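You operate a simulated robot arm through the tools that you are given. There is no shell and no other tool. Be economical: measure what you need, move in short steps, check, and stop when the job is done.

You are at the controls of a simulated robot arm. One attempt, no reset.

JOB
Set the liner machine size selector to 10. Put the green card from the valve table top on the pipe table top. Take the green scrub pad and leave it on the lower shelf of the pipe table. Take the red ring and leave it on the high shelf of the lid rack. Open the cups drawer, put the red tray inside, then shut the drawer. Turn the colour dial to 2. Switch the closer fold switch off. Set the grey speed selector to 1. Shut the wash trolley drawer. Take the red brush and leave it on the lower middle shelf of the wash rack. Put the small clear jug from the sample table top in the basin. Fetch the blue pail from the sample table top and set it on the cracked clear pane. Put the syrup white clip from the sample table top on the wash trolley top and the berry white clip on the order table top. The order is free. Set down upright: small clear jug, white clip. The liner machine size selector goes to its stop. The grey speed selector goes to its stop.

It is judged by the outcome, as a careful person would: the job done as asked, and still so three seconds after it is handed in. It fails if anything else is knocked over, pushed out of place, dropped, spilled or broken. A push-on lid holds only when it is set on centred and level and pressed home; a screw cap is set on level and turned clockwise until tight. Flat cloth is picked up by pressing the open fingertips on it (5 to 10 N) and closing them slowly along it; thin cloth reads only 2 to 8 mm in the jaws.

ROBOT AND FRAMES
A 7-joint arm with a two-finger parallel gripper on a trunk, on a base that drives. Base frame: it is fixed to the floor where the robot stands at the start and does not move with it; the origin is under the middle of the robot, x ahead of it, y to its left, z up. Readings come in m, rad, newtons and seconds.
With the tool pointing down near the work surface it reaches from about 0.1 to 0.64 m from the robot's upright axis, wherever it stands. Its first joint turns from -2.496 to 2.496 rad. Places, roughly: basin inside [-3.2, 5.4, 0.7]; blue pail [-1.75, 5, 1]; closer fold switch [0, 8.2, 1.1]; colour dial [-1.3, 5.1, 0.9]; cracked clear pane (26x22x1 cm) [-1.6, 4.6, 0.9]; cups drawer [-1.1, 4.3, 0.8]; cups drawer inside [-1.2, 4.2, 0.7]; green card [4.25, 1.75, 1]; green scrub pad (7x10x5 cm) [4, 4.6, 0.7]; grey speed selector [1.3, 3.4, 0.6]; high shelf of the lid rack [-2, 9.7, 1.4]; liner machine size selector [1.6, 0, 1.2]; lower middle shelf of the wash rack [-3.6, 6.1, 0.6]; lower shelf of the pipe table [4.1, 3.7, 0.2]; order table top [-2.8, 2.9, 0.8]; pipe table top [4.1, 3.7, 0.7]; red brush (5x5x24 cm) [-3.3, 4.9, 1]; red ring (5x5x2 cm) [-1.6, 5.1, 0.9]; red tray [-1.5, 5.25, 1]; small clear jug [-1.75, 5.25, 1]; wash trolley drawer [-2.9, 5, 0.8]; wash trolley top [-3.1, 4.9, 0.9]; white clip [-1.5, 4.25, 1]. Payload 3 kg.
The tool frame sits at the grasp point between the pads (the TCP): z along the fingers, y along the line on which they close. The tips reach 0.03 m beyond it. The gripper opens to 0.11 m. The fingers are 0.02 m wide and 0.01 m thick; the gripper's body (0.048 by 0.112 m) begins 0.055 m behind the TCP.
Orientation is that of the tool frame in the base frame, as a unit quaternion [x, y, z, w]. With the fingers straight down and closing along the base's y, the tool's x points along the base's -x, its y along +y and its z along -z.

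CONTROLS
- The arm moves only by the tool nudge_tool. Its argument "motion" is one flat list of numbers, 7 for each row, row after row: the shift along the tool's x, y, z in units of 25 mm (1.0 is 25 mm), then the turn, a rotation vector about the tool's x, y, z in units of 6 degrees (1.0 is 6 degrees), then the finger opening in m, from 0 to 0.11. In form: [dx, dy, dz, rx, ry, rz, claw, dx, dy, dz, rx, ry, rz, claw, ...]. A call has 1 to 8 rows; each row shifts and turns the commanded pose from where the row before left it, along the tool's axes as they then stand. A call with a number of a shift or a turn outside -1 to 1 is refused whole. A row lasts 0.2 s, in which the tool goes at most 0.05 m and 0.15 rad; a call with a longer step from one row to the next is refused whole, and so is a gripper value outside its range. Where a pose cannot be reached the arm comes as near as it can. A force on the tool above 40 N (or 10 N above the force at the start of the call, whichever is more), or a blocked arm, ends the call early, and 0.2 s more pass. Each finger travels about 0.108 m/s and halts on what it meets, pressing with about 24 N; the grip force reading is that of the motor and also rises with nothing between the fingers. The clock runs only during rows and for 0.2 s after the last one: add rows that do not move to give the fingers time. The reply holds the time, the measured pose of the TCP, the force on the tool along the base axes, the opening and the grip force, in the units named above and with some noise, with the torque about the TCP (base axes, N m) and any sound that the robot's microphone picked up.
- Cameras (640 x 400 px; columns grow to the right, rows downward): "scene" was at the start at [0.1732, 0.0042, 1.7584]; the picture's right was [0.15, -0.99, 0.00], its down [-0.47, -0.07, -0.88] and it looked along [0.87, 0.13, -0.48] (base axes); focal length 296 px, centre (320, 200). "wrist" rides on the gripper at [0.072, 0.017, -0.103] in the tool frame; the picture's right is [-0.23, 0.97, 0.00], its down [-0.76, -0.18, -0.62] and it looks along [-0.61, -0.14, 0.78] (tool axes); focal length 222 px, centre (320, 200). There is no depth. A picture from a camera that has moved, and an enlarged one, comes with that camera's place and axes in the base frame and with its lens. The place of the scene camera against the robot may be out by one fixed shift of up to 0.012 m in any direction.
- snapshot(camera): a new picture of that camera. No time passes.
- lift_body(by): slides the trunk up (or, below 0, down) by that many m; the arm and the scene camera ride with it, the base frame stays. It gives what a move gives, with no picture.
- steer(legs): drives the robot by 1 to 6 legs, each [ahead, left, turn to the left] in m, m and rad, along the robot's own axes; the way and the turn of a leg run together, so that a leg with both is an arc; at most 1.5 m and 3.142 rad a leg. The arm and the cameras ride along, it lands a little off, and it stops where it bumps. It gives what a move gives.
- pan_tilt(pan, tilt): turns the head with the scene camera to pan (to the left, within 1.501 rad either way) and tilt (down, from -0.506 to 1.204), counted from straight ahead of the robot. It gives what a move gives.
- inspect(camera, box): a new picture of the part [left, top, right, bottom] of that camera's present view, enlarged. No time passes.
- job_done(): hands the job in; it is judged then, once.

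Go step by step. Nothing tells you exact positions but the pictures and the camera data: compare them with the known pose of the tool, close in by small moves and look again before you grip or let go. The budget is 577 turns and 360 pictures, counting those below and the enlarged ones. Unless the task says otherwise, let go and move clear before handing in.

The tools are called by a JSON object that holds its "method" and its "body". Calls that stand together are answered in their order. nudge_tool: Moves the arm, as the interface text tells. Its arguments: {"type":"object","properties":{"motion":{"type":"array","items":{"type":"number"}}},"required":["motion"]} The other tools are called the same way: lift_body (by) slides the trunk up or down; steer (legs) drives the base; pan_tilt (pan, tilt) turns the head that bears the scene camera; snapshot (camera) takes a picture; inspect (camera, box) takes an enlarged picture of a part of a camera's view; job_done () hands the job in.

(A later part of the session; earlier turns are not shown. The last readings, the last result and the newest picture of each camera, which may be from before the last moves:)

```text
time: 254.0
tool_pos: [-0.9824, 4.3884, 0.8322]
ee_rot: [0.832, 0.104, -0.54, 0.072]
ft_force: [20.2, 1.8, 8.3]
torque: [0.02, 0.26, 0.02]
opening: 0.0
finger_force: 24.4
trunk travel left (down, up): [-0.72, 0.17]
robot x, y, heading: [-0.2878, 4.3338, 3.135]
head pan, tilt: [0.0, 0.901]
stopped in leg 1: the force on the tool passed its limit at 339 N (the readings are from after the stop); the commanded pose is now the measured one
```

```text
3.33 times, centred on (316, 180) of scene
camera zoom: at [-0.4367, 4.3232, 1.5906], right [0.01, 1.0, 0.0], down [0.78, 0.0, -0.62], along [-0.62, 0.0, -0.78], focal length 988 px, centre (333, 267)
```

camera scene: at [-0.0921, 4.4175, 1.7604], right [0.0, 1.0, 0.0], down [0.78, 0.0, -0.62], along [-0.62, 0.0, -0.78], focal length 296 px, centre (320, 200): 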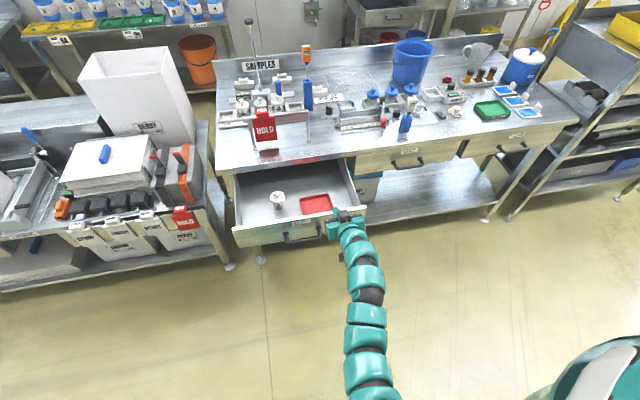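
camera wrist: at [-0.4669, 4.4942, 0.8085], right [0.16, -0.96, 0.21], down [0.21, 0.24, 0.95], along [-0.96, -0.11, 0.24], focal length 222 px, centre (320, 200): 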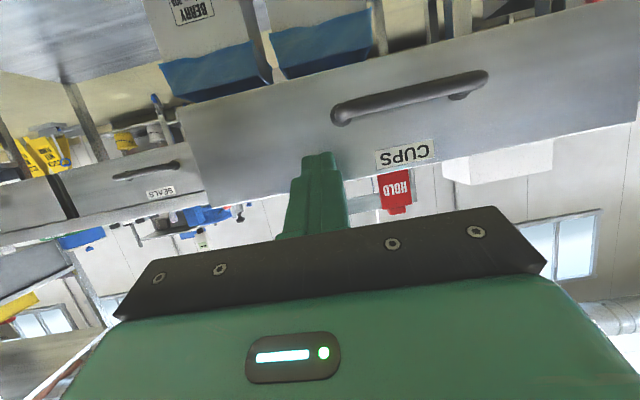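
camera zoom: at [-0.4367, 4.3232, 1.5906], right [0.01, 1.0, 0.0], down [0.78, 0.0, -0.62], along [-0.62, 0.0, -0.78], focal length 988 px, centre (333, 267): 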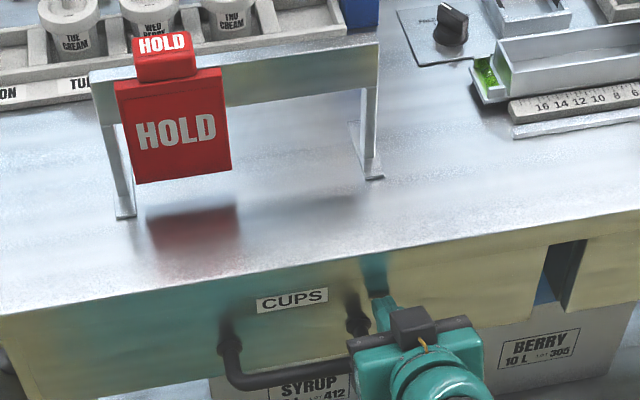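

The drawer is shut. Next the red ring at ≈[-1.602, 5.112]. Backing off, restoring the vertical tool and moving there.

{"method": "steer", "body": {"legs": [[-0.15, 0, 0]]}}

{"method": "lift_body", "body": {"by": 0.17}}

{"method": "nudge_tool", "body": {"motion": [0, 0, -0.6, 0, 1, 0, 0.06, 0, 0, -0.6, 0, 1, 0, 0.06, 0, 0, -0.5, 0, 1, 0, 0.06, 0, 0, -0.5, 0, 1, 0, 0.06, 0, 0, -0.5, 0, 1, 0, 0.06, 0, 0, -0.5, 0, 1, 0, 0.06, 0, 0, -0.5, 0, 1, 0, 0.06, 0, 0, -0.5, 0, 1, 0, 0.06]}}

{"method": "nudge_tool", "body": {"motion": [0, 0, -0.5, 0, 1, 0, 0.06, 0, 0, -0.5, 0, 1, 0, 0.06, 0, 0, -0.5, 0, 1, 0, 0.06]}}

{"method": "steer", "body": {"legs": [[0, -0.78, 0], [0.42, 0, 0]]}}

{"method": "snapshot", "body": {"camera": "wrist"}}

```text
time: 255.4
tool_pos: [-0.8345, 4.389, 0.8324]
ee_rot: [0.832, 0.104, -0.54, 0.071]
ft_force: [0.3, -0.1, 0.3]
torque: [0.02, 0.01, 0.04]
opening: 0.0001
finger_force: 24.5
trunk travel left (down, up): [-0.72, 0.17]
robot x, y, heading: [-0.1382, 4.3292, 3.137]
head pan, tilt: [0.0, 0.901]
```

```text
time: 257.3
tool_pos: [-0.8359, 4.3879, 1.0026]
ee_rot: [0.832, 0.104, -0.54, 0.071]
ft_force: [-0.4, -0.5, -0.4]
torque: [0.02, -0.01, -0.02]
opening: 0.0
finger_force: 24.0
trunk travel left (down, up): [-0.89, 0.0]
robot x, y, heading: [-0.1387, 4.3291, 3.136]
head pan, tilt: [0.0, 0.901]
```

```text
time: 259.1
tool_pos: [-0.763, 4.4074, 1.0713]
ee_rot: [0.98, 0.125, -0.153, 0.023]
ft_force: [0.1, 0.0, 0.1]
torque: [-0.01, 0.01, -0.05]
opening: 0.0601
finger_force: 0.1
trunk travel left (down, up): [-0.89, 0.0]
robot x, y, heading: [-0.1399, 4.3333, 3.142]
head pan, tilt: [0.0, 0.901]
```

```text
time: 259.9
tool_pos: [-0.7527, 4.4134, 1.0807]
ee_rot: [0.992, 0.127, -0.002, 0.001]
ft_force: [0.3, 0.4, -0.3]
torque: [0.01, 0.03, -0.02]
opening: 0.0598
finger_force: 0.1
out of reach, approached as far as the arm can: row 3
trunk travel left (down, up): [-0.89, 0.0]
robot x, y, heading: [-0.1358, 4.3317, 3.138]
head pan, tilt: [0.0, 0.901]
```

```text
time: 266.3
tool_pos: [-1.1709, 5.1811, 1.0809]
ee_rot: [0.991, 0.134, -0.003, 0.001]
ft_force: [-0.4, -0.3, -0.2]
torque: [-0.01, -0.02, -0.05]
opening: 0.06
finger_force: 0.0
trunk travel left (down, up): [-0.89, 0.0]
robot x, y, heading: [-0.5558, 5.104, -3.128]
head pan, tilt: [0.0, 0.901]
```

```text
234 pictures are left
camera wrist: at [-1.0953, 5.1832, 1.1813], right [0.04, -1.0, 0.0], down [-0.78, -0.03, 0.63], along [-0.63, -0.03, -0.78], focal length 222 px, centre (320, 200)
```

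wrist: 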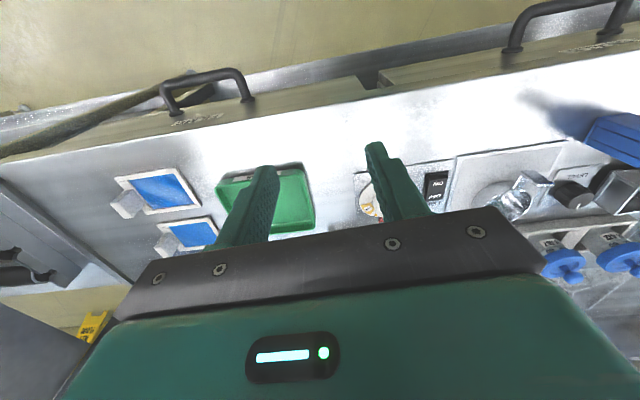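

{"method": "steer", "body": {"legs": [[0.25, 0, 0]]}}

{"method": "nudge_tool", "body": {"motion": [-0.8, 0.2, 0, 0, 0, 0, 0.07, -0.8, 0.2, 0, 0, 0, 0, 0.07, -0.8, 0.2, 0, 0, 0, 0, 0.07, -0.8, 0.2, 0, 0, 0, 0, 0.07, -0.8, 0.1, 0, 0, 0, 0, 0.07]}}

{"method": "snapshot", "body": {"camera": "wrist"}}

```text
time: 268.1
tool_pos: [-1.4197, 5.1793, 1.0791]
ee_rot: [0.991, 0.133, -0.003, 0.001]
ft_force: [0.0, -0.2, 0.3]
torque: [0.0, -0.01, 0.02]
opening: 0.06
finger_force: 0.1
trunk travel left (down, up): [-0.89, 0.0]
robot x, y, heading: [-0.8069, 5.1089, -3.133]
head pan, tilt: [0.0, 0.901]
```

```text
time: 269.3
tool_pos: [-1.509, 5.1325, 1.0795]
ee_rot: [0.991, 0.132, -0.003, 0.001]
ft_force: [-1.2, -1.1, 0.2]
torque: [0.02, -0.05, -0.02]
opening: 0.07
finger_force: 0.0
trunk travel left (down, up): [-0.89, 0.0]
robot x, y, heading: [-0.8008, 5.1044, -3.137]
head pan, tilt: [0.0, 0.901]
```

```text
233 pictures are left
camera wrist: at [-1.4335, 5.1344, 1.1814], right [0.04, -1.0, 0.0], down [-0.78, -0.03, 0.63], along [-0.63, -0.03, -0.78], focal length 222 px, centre (320, 200)
```

wrist: 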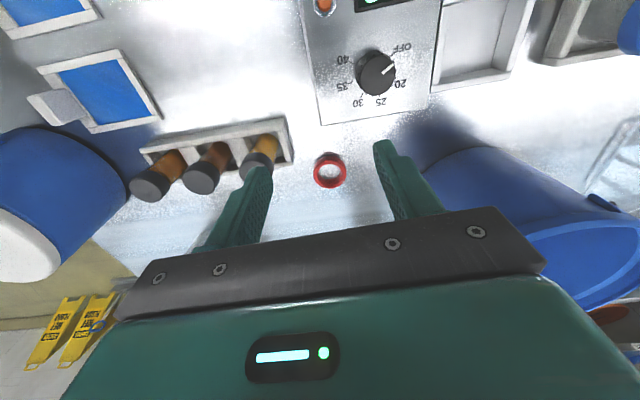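

{"method": "nudge_tool", "body": {"motion": [-1, -0.1, 0, 0, 0, 0, 0.07, -1, -0.1, 0, 0, 0, 0, 0.07, -1, 0, 0, 0, 0, 0, 0.07, -1, 0, 0, 0, 0, 0, 0.07, 0, 0, 0, 0, 0, 0, 0.07]}}

{"method": "lift_body", "body": {"by": -0.1}}

{"method": "snapshot", "body": {"camera": "wrist"}}

{"method": "snapshot", "body": {"camera": "scene"}}

```text
time: 270.5
tool_pos: [-1.5823, 5.1147, 1.0823]
ee_rot: [0.991, 0.133, -0.004, 0.001]
ft_force: [0.1, -0.5, 0.0]
torque: [0.03, 0.01, 0.01]
opening: 0.07
finger_force: 0.1
out of reach, approached as far as the arm can: row 4
trunk travel left (down, up): [-0.89, 0.0]
robot x, y, heading: [-0.8067, 5.1023, -3.128]
head pan, tilt: [0.0, 0.901]
```

```text
time: 271.8
tool_pos: [-1.5819, 5.116, 0.9807]
ee_rot: [0.991, 0.133, -0.003, 0.001]
ft_force: [0.3, -0.3, -0.6]
torque: [-0.02, 0.01, -0.03]
opening: 0.07
finger_force: 0.0
trunk travel left (down, up): [-0.79, 0.1]
robot x, y, heading: [-0.7992, 5.1063, -3.135]
head pan, tilt: [0.0, 0.901]
```

```text
232 pictures are left
camera wrist: at [-1.5066, 5.1188, 1.0826], right [0.04, -1.0, 0.0], down [-0.78, -0.03, 0.63], along [-0.63, -0.03, -0.78], focal length 222 px, centre (320, 200)
```

wrist: 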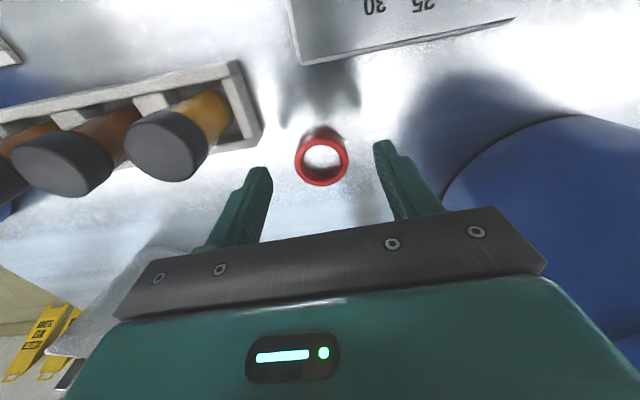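

```text
231 pictures are left
camera scene: at [-0.9567, 5.094, 1.6604], right [-0.01, 1.0, 0.0], down [0.78, 0.01, -0.62], along [-0.62, 0.0, -0.78], focal length 296 px, centre (320, 200)
```

scene: 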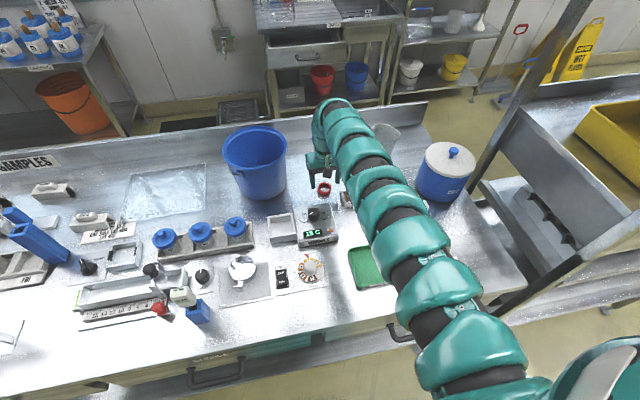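

{"method": "steer", "body": {"legs": [[0.025, 0, 0]]}}

{"method": "nudge_tool", "body": {"motion": [0, 0, 0.6, 0, 0, 0, 0.07, 0, 0, 0.6, 0, 0, 0, 0.07, 0, 0, 0.4, 0, 0, 0, 0.07, 0, 0, 0, 0, 0, 0, 0.07]}}

{"method": "snapshot", "body": {"camera": "wrist"}}

```text
time: 272.6
tool_pos: [-1.6078, 5.1168, 0.9806]
ee_rot: [0.991, 0.133, -0.003, 0.002]
ft_force: [-0.1, 0.3, 0.0]
torque: [0.02, -0.06, 0.02]
opening: 0.0698
finger_force: 0.2
trunk travel left (down, up): [-0.79, 0.1]
robot x, y, heading: [-0.8302, 5.1042, -3.131]
head pan, tilt: [0.0, 0.901]
```

```text
time: 273.6
tool_pos: [-1.6005, 5.1173, 0.9436]
ee_rot: [0.991, 0.133, -0.003, 0.002]
ft_force: [-0.1, 0.1, 0.1]
torque: [0.01, 0.01, 0.0]
opening: 0.0698
finger_force: 0.1
out of reach, approached as far as the arm can: row 1
trunk travel left (down, up): [-0.79, 0.1]
robot x, y, heading: [-0.829, 5.1059, -3.135]
head pan, tilt: [0.0, 0.901]
```

```text
230 pictures are left
camera wrist: at [-1.5241, 5.1209, 1.0442], right [0.04, -1.0, 0.0], down [-0.78, -0.03, 0.63], along [-0.63, -0.03, -0.78], focal length 222 px, centre (320, 200)
```

wrist: 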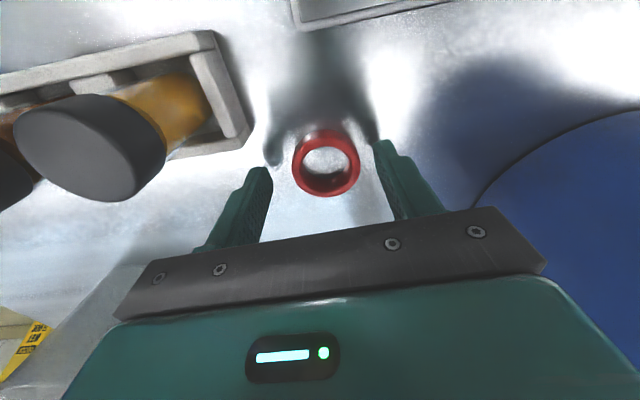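

{"method": "nudge_tool", "body": {"motion": [0, 0.2, 0.25, 0, 0, 0, 0.07, 0, 0, 0.2, 0, 0, 0, 0.07, 0, 0, 0, 0, 0, 0, 0.05, 0, 0, 0, 0, 0, 0, 0.035, 0, 0, 0, 0, 0, 0, 0.035]}}

{"method": "snapshot", "body": {"camera": "wrist"}}

```text
time: 274.8
tool_pos: [-1.596, 5.1133, 0.9329]
ee_rot: [0.991, 0.133, -0.004, 0.001]
ft_force: [-0.5, 0.0, -0.1]
torque: [-0.04, -0.02, -0.04]
opening: 0.0433
finger_force: 24.4
out of reach, approached as far as the arm can: row 2
trunk travel left (down, up): [-0.79, 0.1]
robot x, y, heading: [-0.8273, 5.105, -3.133]
head pan, tilt: [0.0, 0.901]
```

```text
229 pictures are left
camera wrist: at [-1.5195, 5.1165, 1.0336], right [0.04, -1.0, 0.0], down [-0.78, -0.03, 0.63], along [-0.63, -0.03, -0.78], focal length 222 px, centre (320, 200)
```

wrist: 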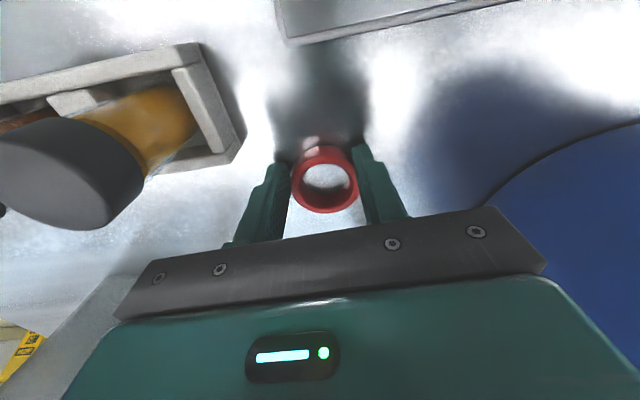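

The grip is off-centre on the ring; reopening and moving 10 mm further.

{"method": "nudge_tool", "body": {"motion": [0, 0, 0, 0, 0, 0, 0.06, 0, 0, 0, 0, 0, 0, 0.07]}}

{"method": "steer", "body": {"legs": [[0.013, 0, 0]]}}

{"method": "nudge_tool", "body": {"motion": [0, 0, 0, 0, 0, 0, 0.07, 0, 0, 0, 0, 0, 0, 0.05, 0, 0, 0, 0, 0, 0, 0.035, 0, 0, 0, 0, 0, 0, 0.035]}}

{"method": "snapshot", "body": {"camera": "wrist"}}

```text
time: 275.4
tool_pos: [-1.5959, 5.1135, 0.9335]
ee_rot: [0.991, 0.132, -0.003, 0.001]
ft_force: [-0.7, 0.2, 0.4]
torque: [-0.01, -0.05, 0.0]
opening: 0.0701
finger_force: 0.2
trunk travel left (down, up): [-0.79, 0.1]
robot x, y, heading: [-0.8294, 5.1029, -3.138]
head pan, tilt: [0.0, 0.901]
```

```text
time: 276.2
tool_pos: [-1.6089, 5.1132, 0.933]
ee_rot: [0.991, 0.132, -0.003, 0.002]
ft_force: [0.2, -0.4, 0.0]
torque: [0.0, 0.0, 0.03]
opening: 0.0699
finger_force: 0.0
trunk travel left (down, up): [-0.79, 0.1]
robot x, y, heading: [-0.8414, 5.1057, -3.133]
head pan, tilt: [0.0, 0.901]
```

```text
time: 277.2
tool_pos: [-1.6086, 5.1137, 0.9337]
ee_rot: [0.991, 0.132, -0.003, 0.002]
ft_force: [0.1, -0.3, 0.6]
torque: [0.01, 0.01, 0.01]
opening: 0.0452
finger_force: 23.9
trunk travel left (down, up): [-0.79, 0.1]
robot x, y, heading: [-0.8392, 5.1057, -3.134]
head pan, tilt: [0.0, 0.901]
```

```text
228 pictures are left
camera wrist: at [-1.5327, 5.1165, 1.0336], right [0.04, -1.0, 0.0], down [-0.78, -0.03, 0.63], along [-0.63, -0.03, -0.78], focal length 222 px, centre (320, 200)
```

wrist: 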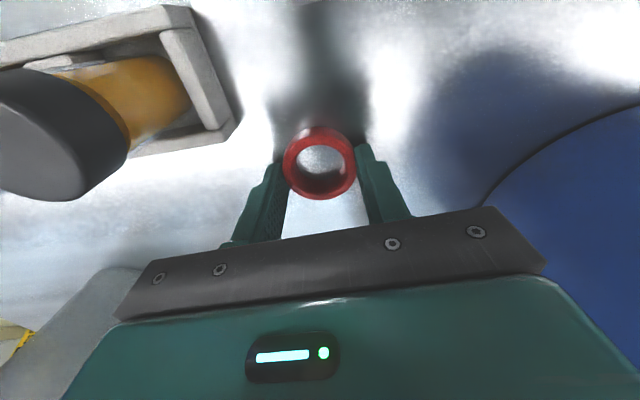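

Gripped at full diameter (45 mm). Lifting and backing out.

{"method": "lift_body", "body": {"by": 0.1}}

{"method": "nudge_tool", "body": {"motion": [0.3, 0, -1, 0, 0, 0, 0.035, 0.3, 0, -1, 0, 0, 0, 0.035, 0.3, 0, -1, 0, 0, 0, 0.035, 0.3, 0, -1, 0, 0, 0, 0.035]}}

{"method": "steer", "body": {"legs": [[-0.45, 0, 0]]}}

{"method": "pan_tilt", "body": {"pan": -1.4, "tilt": 0.3}}

{"method": "snapshot", "body": {"camera": "scene"}}

{"method": "snapshot", "body": {"camera": "wrist"}}

```text
time: 278.5
tool_pos: [-1.6083, 5.1131, 1.0334]
ee_rot: [0.991, 0.132, -0.004, 0.003]
ft_force: [-0.6, 0.1, -0.1]
torque: [-0.03, -0.01, 0.02]
opening: 0.0453
finger_force: 23.8
trunk travel left (down, up): [-0.89, 0.0]
robot x, y, heading: [-0.841, 5.1023, -3.139]
head pan, tilt: [0.0, 0.901]
```

```text
time: 279.5
tool_pos: [-1.5784, 5.1216, 1.1296]
ee_rot: [0.991, 0.133, -0.003, 0.003]
ft_force: [-0.1, 1.2, -1.0]
torque: [-0.05, -0.04, -0.02]
opening: 0.0452
finger_force: 24.3
trunk travel left (down, up): [-0.89, 0.0]
robot x, y, heading: [-0.8441, 5.1033, -3.133]
head pan, tilt: [0.0, 0.901]
```

```text
time: 282.2
tool_pos: [-1.1284, 5.1262, 1.1315]
ee_rot: [0.992, 0.13, -0.003, 0.001]
ft_force: [0.2, -0.7, 0.7]
torque: [0.0, 0.0, 0.0]
opening: 0.0451
finger_force: 23.8
trunk travel left (down, up): [-0.89, 0.0]
robot x, y, heading: [-0.3922, 5.1051, -3.136]
head pan, tilt: [0.0, 0.901]
```

```text
time: 283.8
tool_pos: [-1.1298, 5.1256, 1.1296]
ee_rot: [0.991, 0.13, -0.003, 0.001]
ft_force: [-0.3, 0.5, 0.5]
torque: [-0.01, -0.01, 0.03]
opening: 0.045
finger_force: 24.1
trunk travel left (down, up): [-0.89, 0.0]
robot x, y, heading: [-0.3954, 5.1041, -3.142]
head pan, tilt: [-1.4, 0.3]
```

```text
227 pictures are left
camera scene: at [-0.4862, 5.1884, 1.8127], right [0.98, 0.17, 0.0], down [0.05, -0.29, -0.96], along [-0.16, 0.94, -0.3], focal length 296 px, centre (320, 200)
```

scene: 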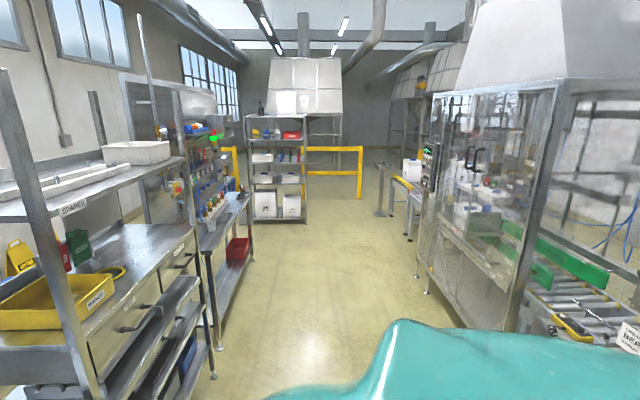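

```text
226 pictures are left
camera wrist: at [-1.0528, 5.1291, 1.2307], right [0.03, -1.0, 0.0], down [-0.78, -0.02, 0.63], along [-0.63, -0.02, -0.78], focal length 222 px, centre (320, 200)
```

wrist: 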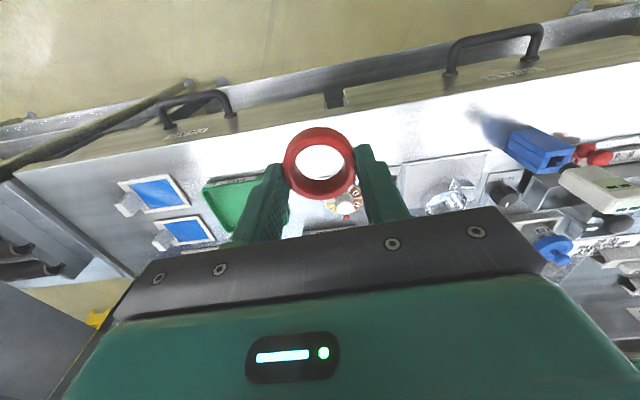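

The lid rack stands ahead at the end; the closer is on the right. Enlarging both.

{"method": "inspect", "body": {"camera": "scene", "box": [230, 100, 358, 240]}}

{"method": "inspect", "body": {"camera": "scene", "box": [360, 120, 520, 220]}}

```text
2.86 times, centred on (294, 170) of scene
camera zoom: at [-0.4862, 5.1884, 1.8127], right [0.98, 0.17, 0.0], down [0.05, -0.29, -0.96], along [-0.16, 0.94, -0.3], focal length 847 px, centre (394, 286)
```

zoom: 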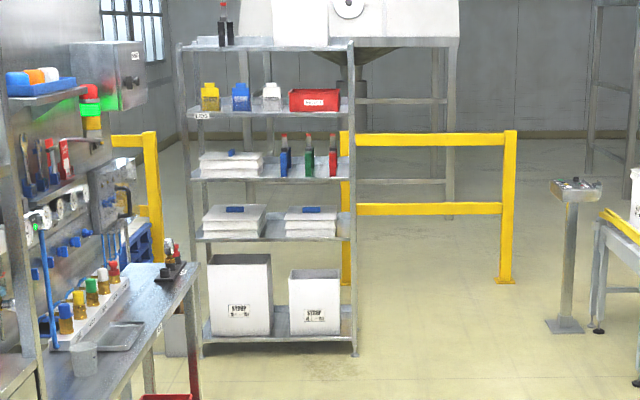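

```text
4.00 times, centred on (440, 170) of scene
camera zoom: at [-0.4862, 5.1884, 1.8127], right [0.98, 0.17, 0.0], down [0.05, -0.29, -0.96], along [-0.16, 0.94, -0.3], focal length 1186 px, centre (-160, 320)
```

zoom: 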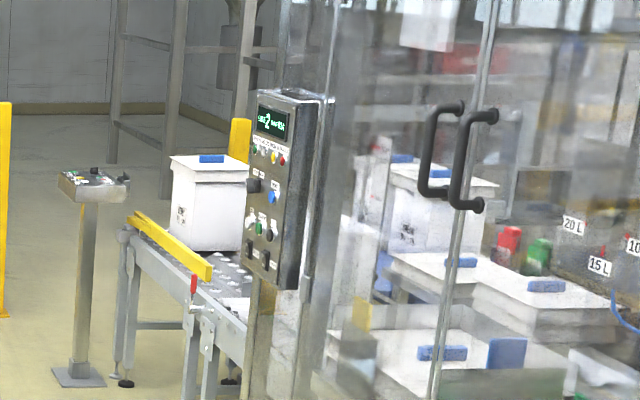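

I'll turn to face +y and drive up the aisle to the lid rack.

{"method": "steer", "body": {"legs": [[0, 0, -1.571], [1.4, 0.1, 0], [1.4, 0, 0]]}}

{"method": "pan_tilt", "body": {"pan": 0.4, "tilt": 0.3}}

{"method": "snapshot", "body": {"camera": "scene"}}

{"method": "pan_tilt", "body": {"pan": -0.7, "tilt": 0.4}}

{"method": "snapshot", "body": {"camera": "scene"}}

```text
time: 301.2
tool_pos: [-0.3213, 8.641, 1.1299]
ee_rot: [0.776, -0.631, -0.003, -0.002]
ft_force: [-0.9, -0.2, -0.3]
torque: [0.01, -0.02, 0.03]
opening: 0.0433
finger_force: 24.2
trunk travel left (down, up): [-0.89, 0.0]
robot x, y, heading: [-0.3847, 7.9064, 1.511]
head pan, tilt: [-1.4, 0.3]
```

```text
time: 303.0
tool_pos: [-0.3205, 8.6402, 1.131]
ee_rot: [0.775, -0.632, -0.002, -0.002]
ft_force: [0.3, 0.0, -0.8]
torque: [-0.01, -0.01, -0.01]
opening: 0.0429
finger_force: 24.2
trunk travel left (down, up): [-0.89, 0.0]
robot x, y, heading: [-0.3853, 7.9062, 1.516]
head pan, tilt: [0.4, 0.3]
```

```text
223 pictures are left
camera scene: at [-0.4083, 8.0648, 1.8127], right [0.94, 0.34, 0.0], down [0.1, -0.28, -0.96], along [-0.32, 0.9, -0.3], focal length 296 px, centre (320, 200)
```

scene: 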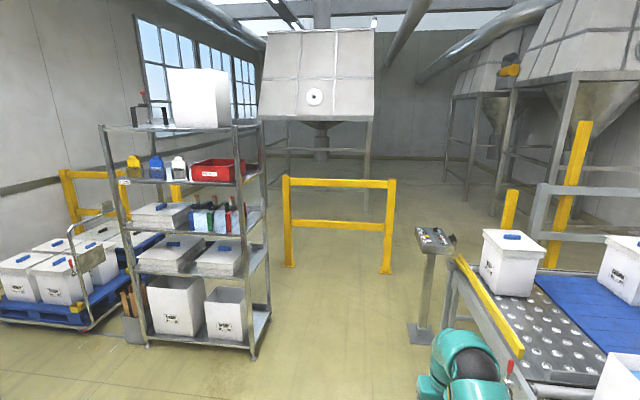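

```text
time: 304.3
tool_pos: [-0.3211, 8.6395, 1.1295]
ee_rot: [0.776, -0.631, -0.003, -0.001]
ft_force: [-0.7, 0.8, 0.6]
torque: [0.04, -0.02, 0.02]
opening: 0.0423
finger_force: 24.1
trunk travel left (down, up): [-0.89, 0.0]
robot x, y, heading: [-0.3844, 7.9076, 1.519]
head pan, tilt: [-0.7, 0.4]
```

```text
222 pictures are left
camera scene: at [-0.3134, 8.0443, 1.8034], right [0.73, -0.69, 0.0], down [-0.27, -0.28, -0.92], along [0.63, 0.67, -0.39], focal length 296 px, centre (320, 200)
```

scene: 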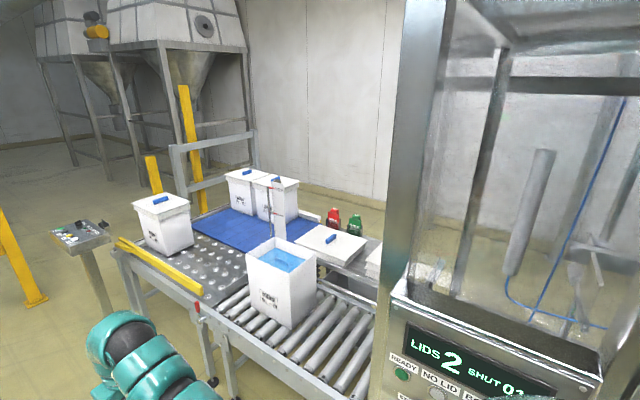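

{"method": "snapshot", "body": {"camera": "wrist"}}

{"method": "pan_tilt", "body": {"pan": 1.2, "tilt": 0.3}}

{"method": "snapshot", "body": {"camera": "scene"}}

```text
221 pictures are left
camera wrist: at [-0.3218, 8.5642, 1.2307], right [-1.0, 0.03, 0.0], down [0.02, 0.78, 0.63], along [0.01, 0.63, -0.78], focal length 222 px, centre (320, 200)
```

wrist: 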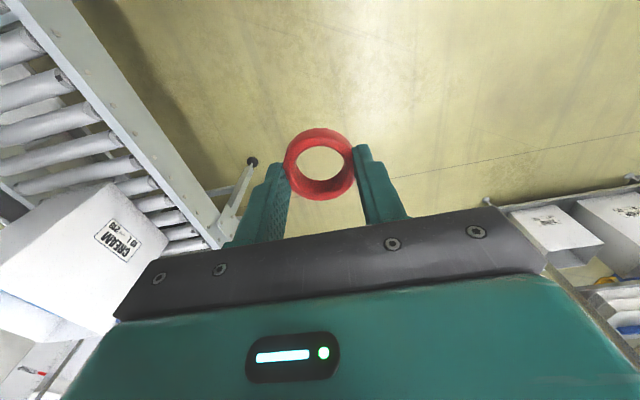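

```text
time: 306.2
tool_pos: [-0.321, 8.6403, 1.1302]
ee_rot: [0.776, -0.631, -0.004, -0.001]
ft_force: [-0.2, -0.2, 0.1]
torque: [-0.01, 0.01, 0.0]
opening: 0.0403
finger_force: 24.1
trunk travel left (down, up): [-0.89, 0.0]
robot x, y, heading: [-0.3847, 7.9049, 1.512]
head pan, tilt: [1.201, 0.3]
```

```text
220 pictures are left
camera scene: at [-0.4619, 8.0155, 1.8127], right [0.41, 0.91, 0.0], down [0.27, -0.12, -0.96], along [-0.87, 0.39, -0.3], focal length 296 px, centre (320, 200)
```

scene: 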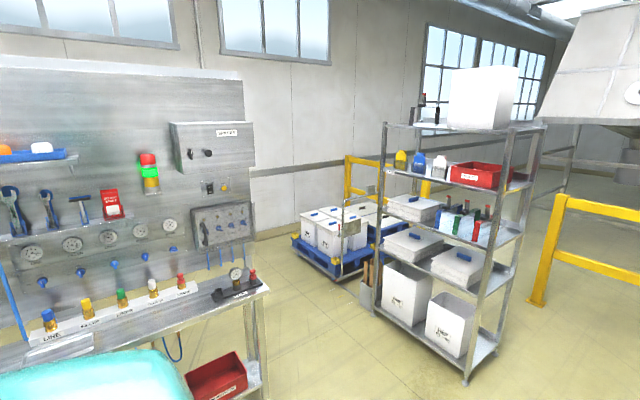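

The ring is creeping slightly in the grip, so I'll be quick: go to the front of the lid rack (≈[-1.95, 8.75]).

{"method": "steer", "body": {"legs": [[0, 0.5, 0.055], [0.85, 0, 0], [0, 1.03, 0]]}}

{"method": "pan_tilt", "body": {"pan": 0, "tilt": 0.5}}

{"method": "snapshot", "body": {"camera": "scene"}}

{"method": "snapshot", "body": {"camera": "wrist"}}

```text
time: 316.4
tool_pos: [-1.5051, 9.5256, 1.1296]
ee_rot: [0.789, -0.614, 0.0, 0.0]
ft_force: [0.4, -0.1, 0.4]
torque: [0.02, -0.01, 0.0]
opening: 0.0401
finger_force: 24.3
trunk travel left (down, up): [-0.89, 0.0]
robot x, y, heading: [-1.5308, 8.7914, 1.558]
head pan, tilt: [1.201, 0.3]
stopped in leg 3: the force on the tool passed its limit at 74 N (the readings are from after the stop); the commanded pose is now the measured one
```

```text
time: 317.8
tool_pos: [-1.5048, 9.5234, 1.1294]
ee_rot: [0.789, -0.614, -0.001, 0.001]
ft_force: [-5.7, -0.9, 0.6]
torque: [0.14, -0.49, 0.26]
opening: 0.0399
finger_force: 24.2
trunk travel left (down, up): [-0.89, 0.0]
robot x, y, heading: [-1.5312, 8.7928, 1.561]
head pan, tilt: [0.0, 0.499]
```

```text
219 pictures are left
camera scene: at [-1.5293, 8.9534, 1.7943], right [1.0, -0.01, 0.0], down [0.0, -0.48, -0.88], along [0.01, 0.88, -0.48], focal length 296 px, centre (320, 200)
```

scene: 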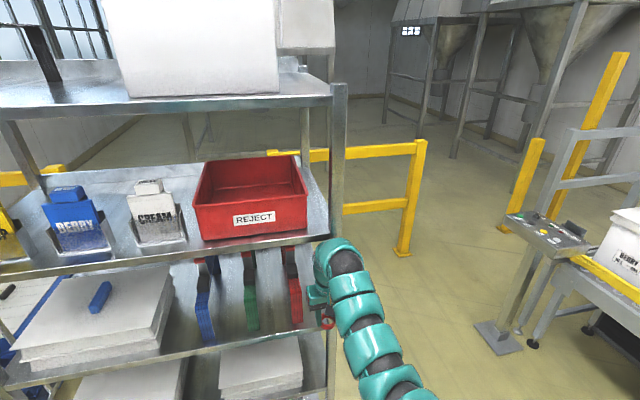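

```text
218 pictures are left
camera wrist: at [-1.5014, 9.4505, 1.2307], right [-1.0, -0.02, 0.0], down [-0.01, 0.78, 0.62], along [-0.01, 0.62, -0.78], focal length 222 px, centre (320, 200)
```

wrist: 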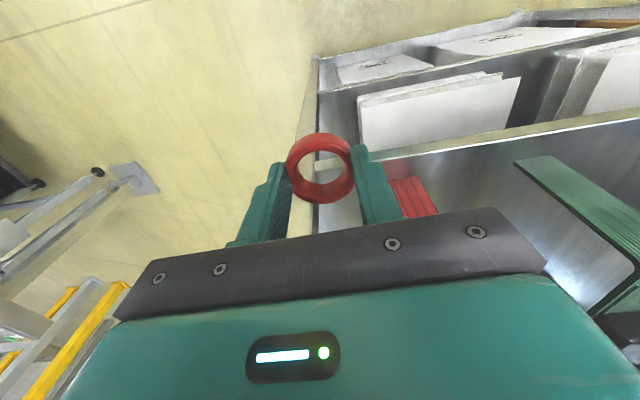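

The hand brushed the rack's right post; I'll back off right away and look at the shelf from the front.

{"method": "steer", "body": {"legs": [[0, -0.06, 0], [-0.25, 0, 0], [0, 0.5, 0]]}}

{"method": "snapshot", "body": {"camera": "wrist"}}

{"method": "snapshot", "body": {"camera": "scene"}}

```text
time: 318.6
tool_pos: [-1.4918, 9.5241, 1.1297]
ee_rot: [0.795, -0.606, -0.004, 0.002]
ft_force: [-0.1, -0.5, -0.7]
torque: [0.0, 0.05, 0.0]
opening: 0.04
finger_force: 24.0
trunk travel left (down, up): [-0.89, 0.0]
robot x, y, heading: [-1.5151, 8.7921, 1.561]
head pan, tilt: [0.0, 0.499]
stopped in leg 1: the force on the tool passed its limit at 56 N (the readings are from after the stop); the commanded pose is now the measured one
```

```text
217 pictures are left
camera wrist: at [-1.4877, 9.4494, 1.2311], right [-1.0, -0.04, 0.01], down [-0.02, 0.78, 0.62], along [-0.03, 0.62, -0.78], focal length 222 px, centre (320, 200)
```

wrist: 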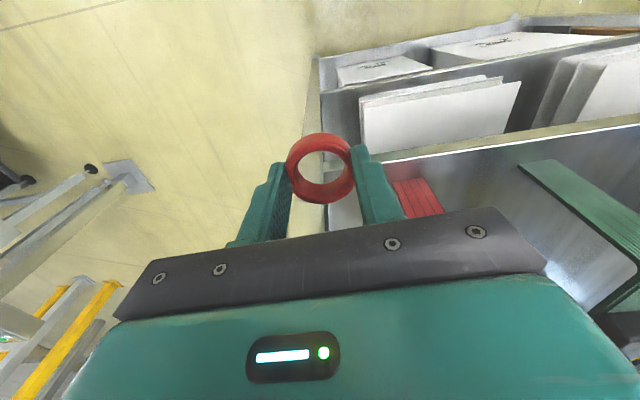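

```text
216 pictures are left
camera scene: at [-1.5068, 8.9543, 1.7942], right [1.0, -0.01, 0.0], down [-0.01, -0.48, -0.88], along [0.01, 0.88, -0.48], focal length 296 px, centre (320, 200)
```

scene: 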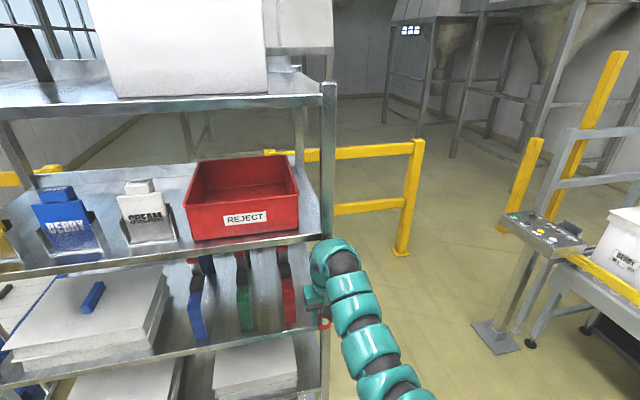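

{"method": "steer", "body": {"legs": [[-0.25, 0, 0]]}}

{"method": "snapshot", "body": {"camera": "scene"}}

{"method": "snapshot", "body": {"camera": "wrist"}}

```text
time: 320.4
tool_pos: [-1.4957, 9.2759, 1.1308]
ee_rot: [0.796, -0.605, -0.005, 0.002]
ft_force: [0.8, -0.1, 0.1]
torque: [0.01, -0.01, 0.04]
opening: 0.0402
finger_force: 24.1
trunk travel left (down, up): [-0.89, 0.0]
robot x, y, heading: [-1.5165, 8.5449, 1.567]
head pan, tilt: [0.0, 0.499]
```

```text
215 pictures are left
camera scene: at [-1.5108, 8.7052, 1.7944], right [1.0, -0.01, 0.0], down [-0.01, -0.48, -0.88], along [0.01, 0.88, -0.48], focal length 296 px, centre (320, 200)
```

scene: 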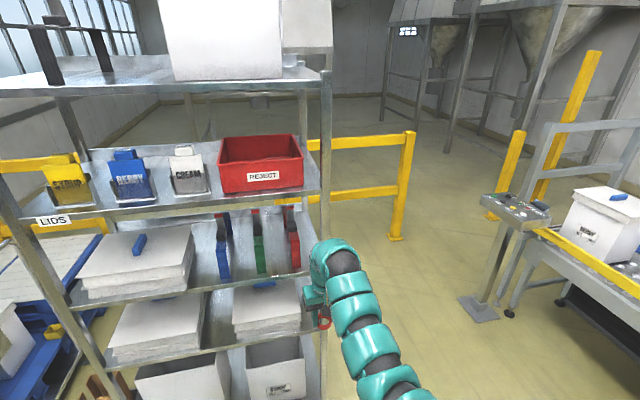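

```text
214 pictures are left
camera wrist: at [-1.4912, 9.2009, 1.2319], right [-1.0, -0.04, 0.01], down [-0.02, 0.78, 0.63], along [-0.03, 0.62, -0.78], focal length 222 px, centre (320, 200)
```

wrist: 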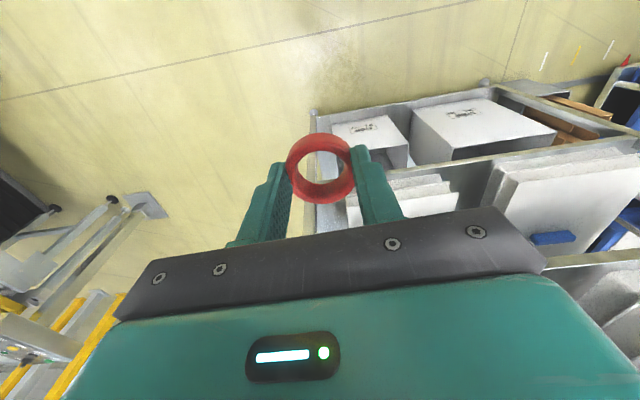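

{"method": "inspect", "body": {"camera": "scene", "box": [30, 110, 350, 230]}}

```text
2.00 times, centred on (190, 170) of scene
camera zoom: at [-1.5108, 8.7052, 1.7944], right [1.0, -0.01, 0.0], down [-0.01, -0.48, -0.88], along [0.01, 0.88, -0.48], focal length 593 px, centre (580, 260)
```

zoom: 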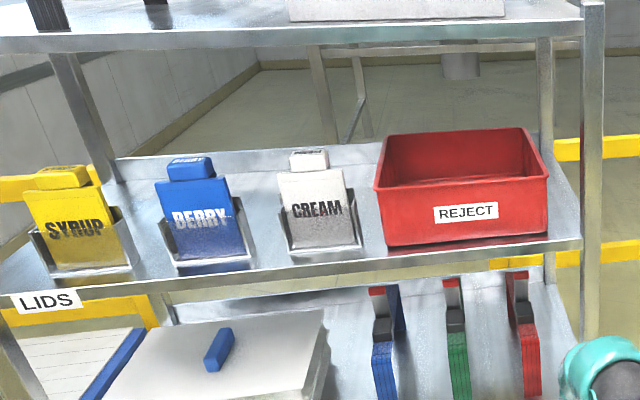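

I'll slide left to face the shelf and raise the hand for a close look at the free space in front of the holders.

{"method": "steer", "body": {"legs": [[0.05, 0.38, 0]]}}

{"method": "nudge_tool", "body": {"motion": [0, 0, -1, 0, 0, 0, 0.03, 0, 0, -1, 0, 0, 0, 0.03, 0, 0, -1, 0, 0, 0, 0.03, 0, 0, -1, 0, 0, 0, 0.03, 0, 0, -1, 0, 0, 0, 0.03, 0, 0, -1, 0, 0, 0, 0.03, 0, 0, -1, 0, 0, 0, 0.03, 0, 0, -1, 0, 0, 0, 0.03]}}

{"method": "snapshot", "body": {"camera": "wrist"}}

{"method": "snapshot", "body": {"camera": "scene"}}

```text
time: 322.8
tool_pos: [-1.873, 9.3318, 1.1308]
ee_rot: [0.794, -0.607, -0.005, 0.004]
ft_force: [0.0, -0.8, -0.4]
torque: [0.01, 0.01, 0.02]
opening: 0.0401
finger_force: 24.3
trunk travel left (down, up): [-0.89, 0.0]
robot x, y, heading: [-1.8987, 8.5984, 1.555]
head pan, tilt: [0.0, 0.499]
```

```text
time: 324.6
tool_pos: [-1.8726, 9.3316, 1.3314]
ee_rot: [0.794, -0.608, -0.005, 0.002]
ft_force: [-0.7, 0.6, 0.2]
torque: [-0.01, -0.03, -0.01]
opening: 0.0402
finger_force: 24.5
trunk travel left (down, up): [-0.89, 0.0]
robot x, y, heading: [-1.8955, 8.5991, 1.557]
head pan, tilt: [0.0, 0.499]
```

```text
212 pictures are left
camera wrist: at [-1.8681, 9.2553, 1.4325], right [-1.0, -0.04, 0.01], down [-0.02, 0.78, 0.62], along [-0.03, 0.62, -0.78], focal length 222 px, centre (320, 200)
```

wrist: 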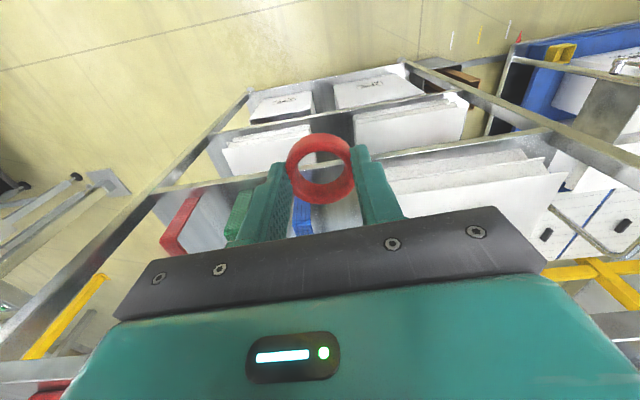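

```text
211 pictures are left
camera scene: at [-1.8902, 8.7603, 1.7943], right [1.0, -0.02, 0.0], down [-0.01, -0.48, -0.88], along [0.01, 0.88, -0.48], focal length 296 px, centre (320, 200)
```

scene: 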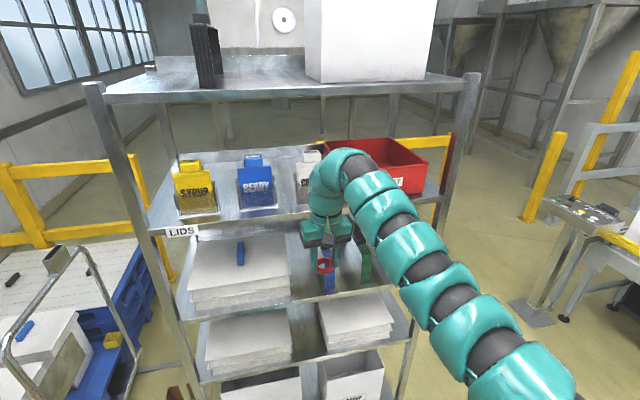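

{"method": "inspect", "body": {"camera": "scene", "box": [150, 130, 342, 250]}}

{"method": "nudge_tool", "body": {"motion": [0.5, 0, -0.8, 0, 0, 0, 0.03, 0.5, 0, -0.8, 0, 0, 0, 0.03, 0, 0, -0.8, 0, 0, 0, 0.03, 0, 0, -0.8, 0, 0, 0, 0.03, 0, 0, -0.8, 0, 0, 0, 0.03]}}

{"method": "snapshot", "body": {"camera": "wrist"}}

```text
3.33 times, centred on (246, 190) of scene
camera zoom: at [-1.8902, 8.7603, 1.7943], right [1.0, -0.02, 0.0], down [-0.01, -0.48, -0.88], along [0.01, 0.88, -0.48], focal length 988 px, centre (567, 233)
```

zoom: 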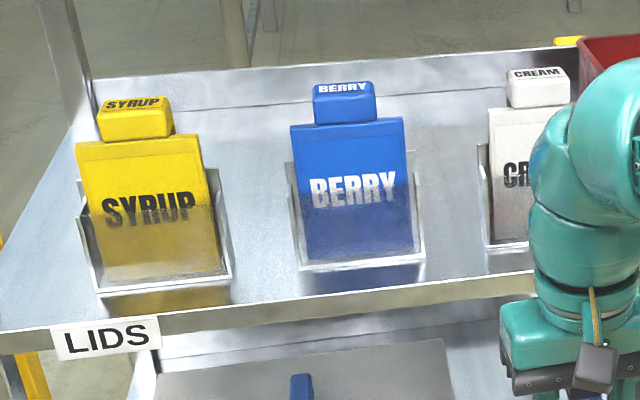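

```text
time: 325.8
tool_pos: [-1.8704, 9.333, 1.3719]
ee_rot: [0.795, -0.607, -0.006, 0.003]
ft_force: [0.9, 0.6, 0.0]
torque: [-0.01, -0.02, 0.0]
opening: 0.04
finger_force: 24.0
out of reach, approached as far as the arm can: row 2, 3, 4, 5
trunk travel left (down, up): [-0.89, 0.0]
robot x, y, heading: [-1.8953, 8.5999, 1.556]
head pan, tilt: [0.0, 0.499]
```

```text
209 pictures are left
camera wrist: at [-1.8649, 9.257, 1.4731], right [-1.0, -0.04, 0.01], down [-0.02, 0.78, 0.63], along [-0.03, 0.62, -0.78], focal length 222 px, centre (320, 200)
```

wrist: 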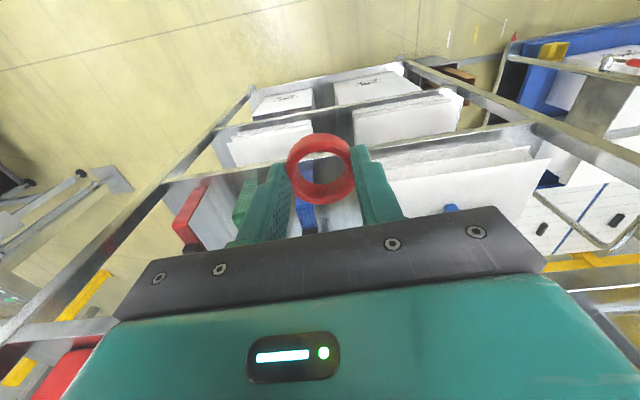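

There's about 5 cm of shelf in front of the BERRY–CREAM gap. The arm is at its height limit here; I'll back off a bit and test going higher with the hand closer in, rolling the fingers to close along y.

{"method": "steer", "body": {"legs": [[-0.12, 0, 0]]}}

{"method": "nudge_tool", "body": {"motion": [0, 0, 0, 0, 0, -1, 0.03, 0, 0, 0, 0, 0, -1, 0.03, 0, 0, 0, 0, 0, -1, 0.03, 0, 0, 0, 0, 0, -1, 0.03, 0, 0, 0, 0, 0, -1, 0.03, 0, 0, 0, 0, 0, -1, 0.03, 0, 0, 0, 0, 0, -1, 0.03, 0, 0, 0, 0, 0, -1, 0.03]}}

{"method": "nudge_tool", "body": {"motion": [0, 0, 0, 0, 0, -1, 0.03, 0, 0, 0, 0, 0, -1, 0.03, 0, 0, 0, 0, 0, -1, 0.03, 0, 0, 0, 0, 0, -1, 0.03, 0, 0, 0, 0, 0, -0.45, 0.03]}}

{"method": "nudge_tool", "body": {"motion": [0, 0.8, -0.6, 0, 0, 0, 0.03, 0, 0.8, -0.6, 0, 0, 0, 0.03, 0, 0.8, -0.6, 0, 0, 0, 0.03, 0, 0.8, -0.6, 0, 0, 0, 0.03]}}

```text
time: 326.6
tool_pos: [-1.8697, 9.3265, 1.3725]
ee_rot: [0.794, -0.607, -0.006, 0.003]
ft_force: [0.2, -0.3, 0.4]
torque: [0.02, -0.03, 0.03]
opening: 0.04
finger_force: 23.5
trunk travel left (down, up): [-0.89, 0.0]
robot x, y, heading: [-1.8956, 8.5935, 1.559]
head pan, tilt: [0.0, 0.499]
stopped in leg 1: the robot was blocked; the commanded pose is now the measured one
```

```text
time: 328.4
tool_pos: [-1.8691, 9.3295, 1.3727]
ee_rot: [0.973, -0.23, -0.007, 0.0]
ft_force: [-0.6, -0.4, -1.5]
torque: [0.03, -0.01, 0.0]
opening: 0.04
finger_force: 24.0
trunk travel left (down, up): [-0.89, 0.0]
robot x, y, heading: [-1.8997, 8.5951, 1.558]
head pan, tilt: [0.0, 0.499]
```

```text
time: 329.6
tool_pos: [-1.8695, 9.3289, 1.3714]
ee_rot: [1.0, 0.001, -0.007, -0.002]
ft_force: [-0.4, 0.0, 0.3]
torque: [0.02, -0.01, 0.0]
opening: 0.04
finger_force: 23.8
trunk travel left (down, up): [-0.89, 0.0]
robot x, y, heading: [-1.892, 8.5969, 1.557]
head pan, tilt: [0.0, 0.499]
```

```text
time: 330.6
tool_pos: [-1.8782, 9.2799, 1.3544]
ee_rot: [1.0, 0.001, -0.007, -0.003]
ft_force: [-0.3, -0.7, -0.5]
torque: [0.01, 0.01, -0.01]
opening: 0.0401
finger_force: 23.9
out of reach, approached as far as the arm can: row 1, 2, 3, 4
trunk travel left (down, up): [-0.89, 0.0]
robot x, y, heading: [-1.8985, 8.5985, 1.557]
head pan, tilt: [0.0, 0.499]
```

Height is limited but grows with reach, so I'll approach diagonally from the right with the arm extended, driving the base in.

{"method": "steer", "body": {"legs": [[0.02, -0.46, 0], [-0.1, 0, 0], [0, 0, 0.54]]}}

{"method": "nudge_tool", "body": {"motion": [0, -0.6, 0, 0, 0, 0.9, 0.03, 0, -0.6, 0, 0, 0, 0.9, 0.03, 0, -0.6, -0.3, 0, 0, 0.9, 0.03, 0, -0.6, -0.3, 0, 0, 0.9, 0.03, 0, -0.8, -0.3, 0, 0, 0.9, 0.03, 0, -0.8, -0.3, 0, 0, 0.6, 0.03, 0, -0.8, -0.3, 0, 0, 0, 0.03, 0, -0.8, -0.3, 0, 0, 0, 0.03]}}

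```text
time: 335.6
tool_pos: [-1.7787, 9.1022, 1.354]
ee_rot: [0.963, 0.269, -0.007, -0.001]
ft_force: [-0.3, -0.5, -0.9]
torque: [0.01, 0.0, 0.0]
opening: 0.0401
finger_force: 23.5
trunk travel left (down, up): [-0.89, 0.0]
robot x, y, heading: [-1.4323, 8.505, 2.098]
head pan, tilt: [0.0, 0.499]
```

```text
time: 337.4
tool_pos: [-1.7993, 9.1941, 1.3741]
ee_rot: [1.0, 0.006, -0.006, 0.002]
ft_force: [0.0, -0.3, -0.4]
torque: [0.01, -0.02, 0.04]
opening: 0.0403
finger_force: 23.6
out of reach, approached as far as the arm can: row 6, 7, 8
trunk travel left (down, up): [-0.89, 0.0]
robot x, y, heading: [-1.4353, 8.508, 2.104]
head pan, tilt: [0.0, 0.499]
```

Tool-down height tops out near 1.375. I'll pitch the tool ~35° forward and raise.

{"method": "nudge_tool", "body": {"motion": [0, 0, 0, 0.84, -0.5, 0, 0.03, 0, 0, 0, 0.84, -0.5, 0, 0.03, 0, 0, 0, 0.84, -0.5, 0, 0.03, 0, 0, 0, 0.84, -0.5, 0, 0.03, 0, 0, 0, 0.84, -0.5, 0, 0.03, 0, 0, 0, 0.84, -0.5, 0, 0.03]}}

{"method": "nudge_tool", "body": {"motion": [-0.29, -0.49, -0.82, 0, 0, 0, 0.03, -0.29, -0.49, -0.82, 0, 0, 0, 0.03, -0.29, -0.49, -0.82, 0, 0, 0, 0.03, -0.29, -0.49, -0.82, 0, 0, 0, 0.03]}}

{"method": "snapshot", "body": {"camera": "wrist"}}

{"method": "snapshot", "body": {"camera": "scene"}}

```text
time: 338.8
tool_pos: [-1.7965, 9.1966, 1.3737]
ee_rot: [0.952, 0.002, -0.164, -0.258]
ft_force: [0.6, 0.4, 0.4]
torque: [0.01, 0.02, 0.0]
opening: 0.0399
finger_force: 23.9
trunk travel left (down, up): [-0.89, 0.0]
robot x, y, heading: [-1.4352, 8.5087, 2.099]
head pan, tilt: [0.0, 0.499]
```

```text
time: 339.8
tool_pos: [-1.7946, 9.1939, 1.4725]
ee_rot: [0.952, 0.002, -0.163, -0.257]
ft_force: [0.3, 0.3, 0.0]
torque: [0.02, 0.01, 0.02]
opening: 0.0401
finger_force: 24.1
trunk travel left (down, up): [-0.89, 0.0]
robot x, y, heading: [-1.4355, 8.5095, 2.1]
head pan, tilt: [0.0, 0.499]
```

```text
208 pictures are left
camera wrist: at [-1.6937, 9.1351, 1.5241], right [-0.29, -0.87, -0.41], down [-0.51, -0.22, 0.83], along [-0.81, 0.45, -0.38], focal length 222 px, centre (320, 200)
```

wrist: 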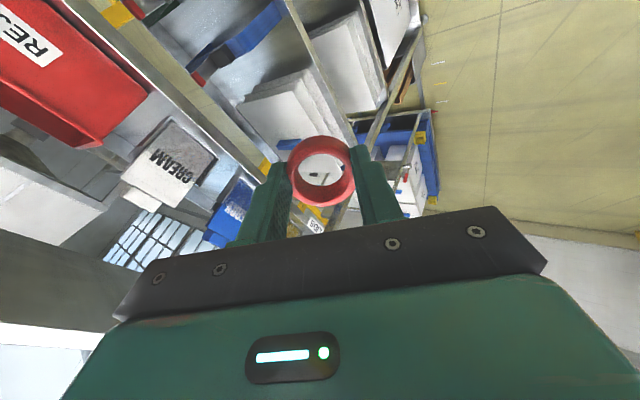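

```text
207 pictures are left
camera scene: at [-1.5202, 8.6456, 1.7943], right [0.86, 0.51, 0.0], down [0.24, -0.41, -0.88], along [-0.45, 0.76, -0.48], focal length 296 px, centre (320, 200)
```

scene: 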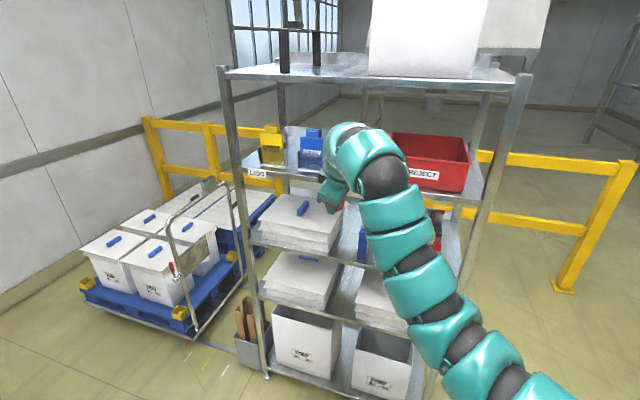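

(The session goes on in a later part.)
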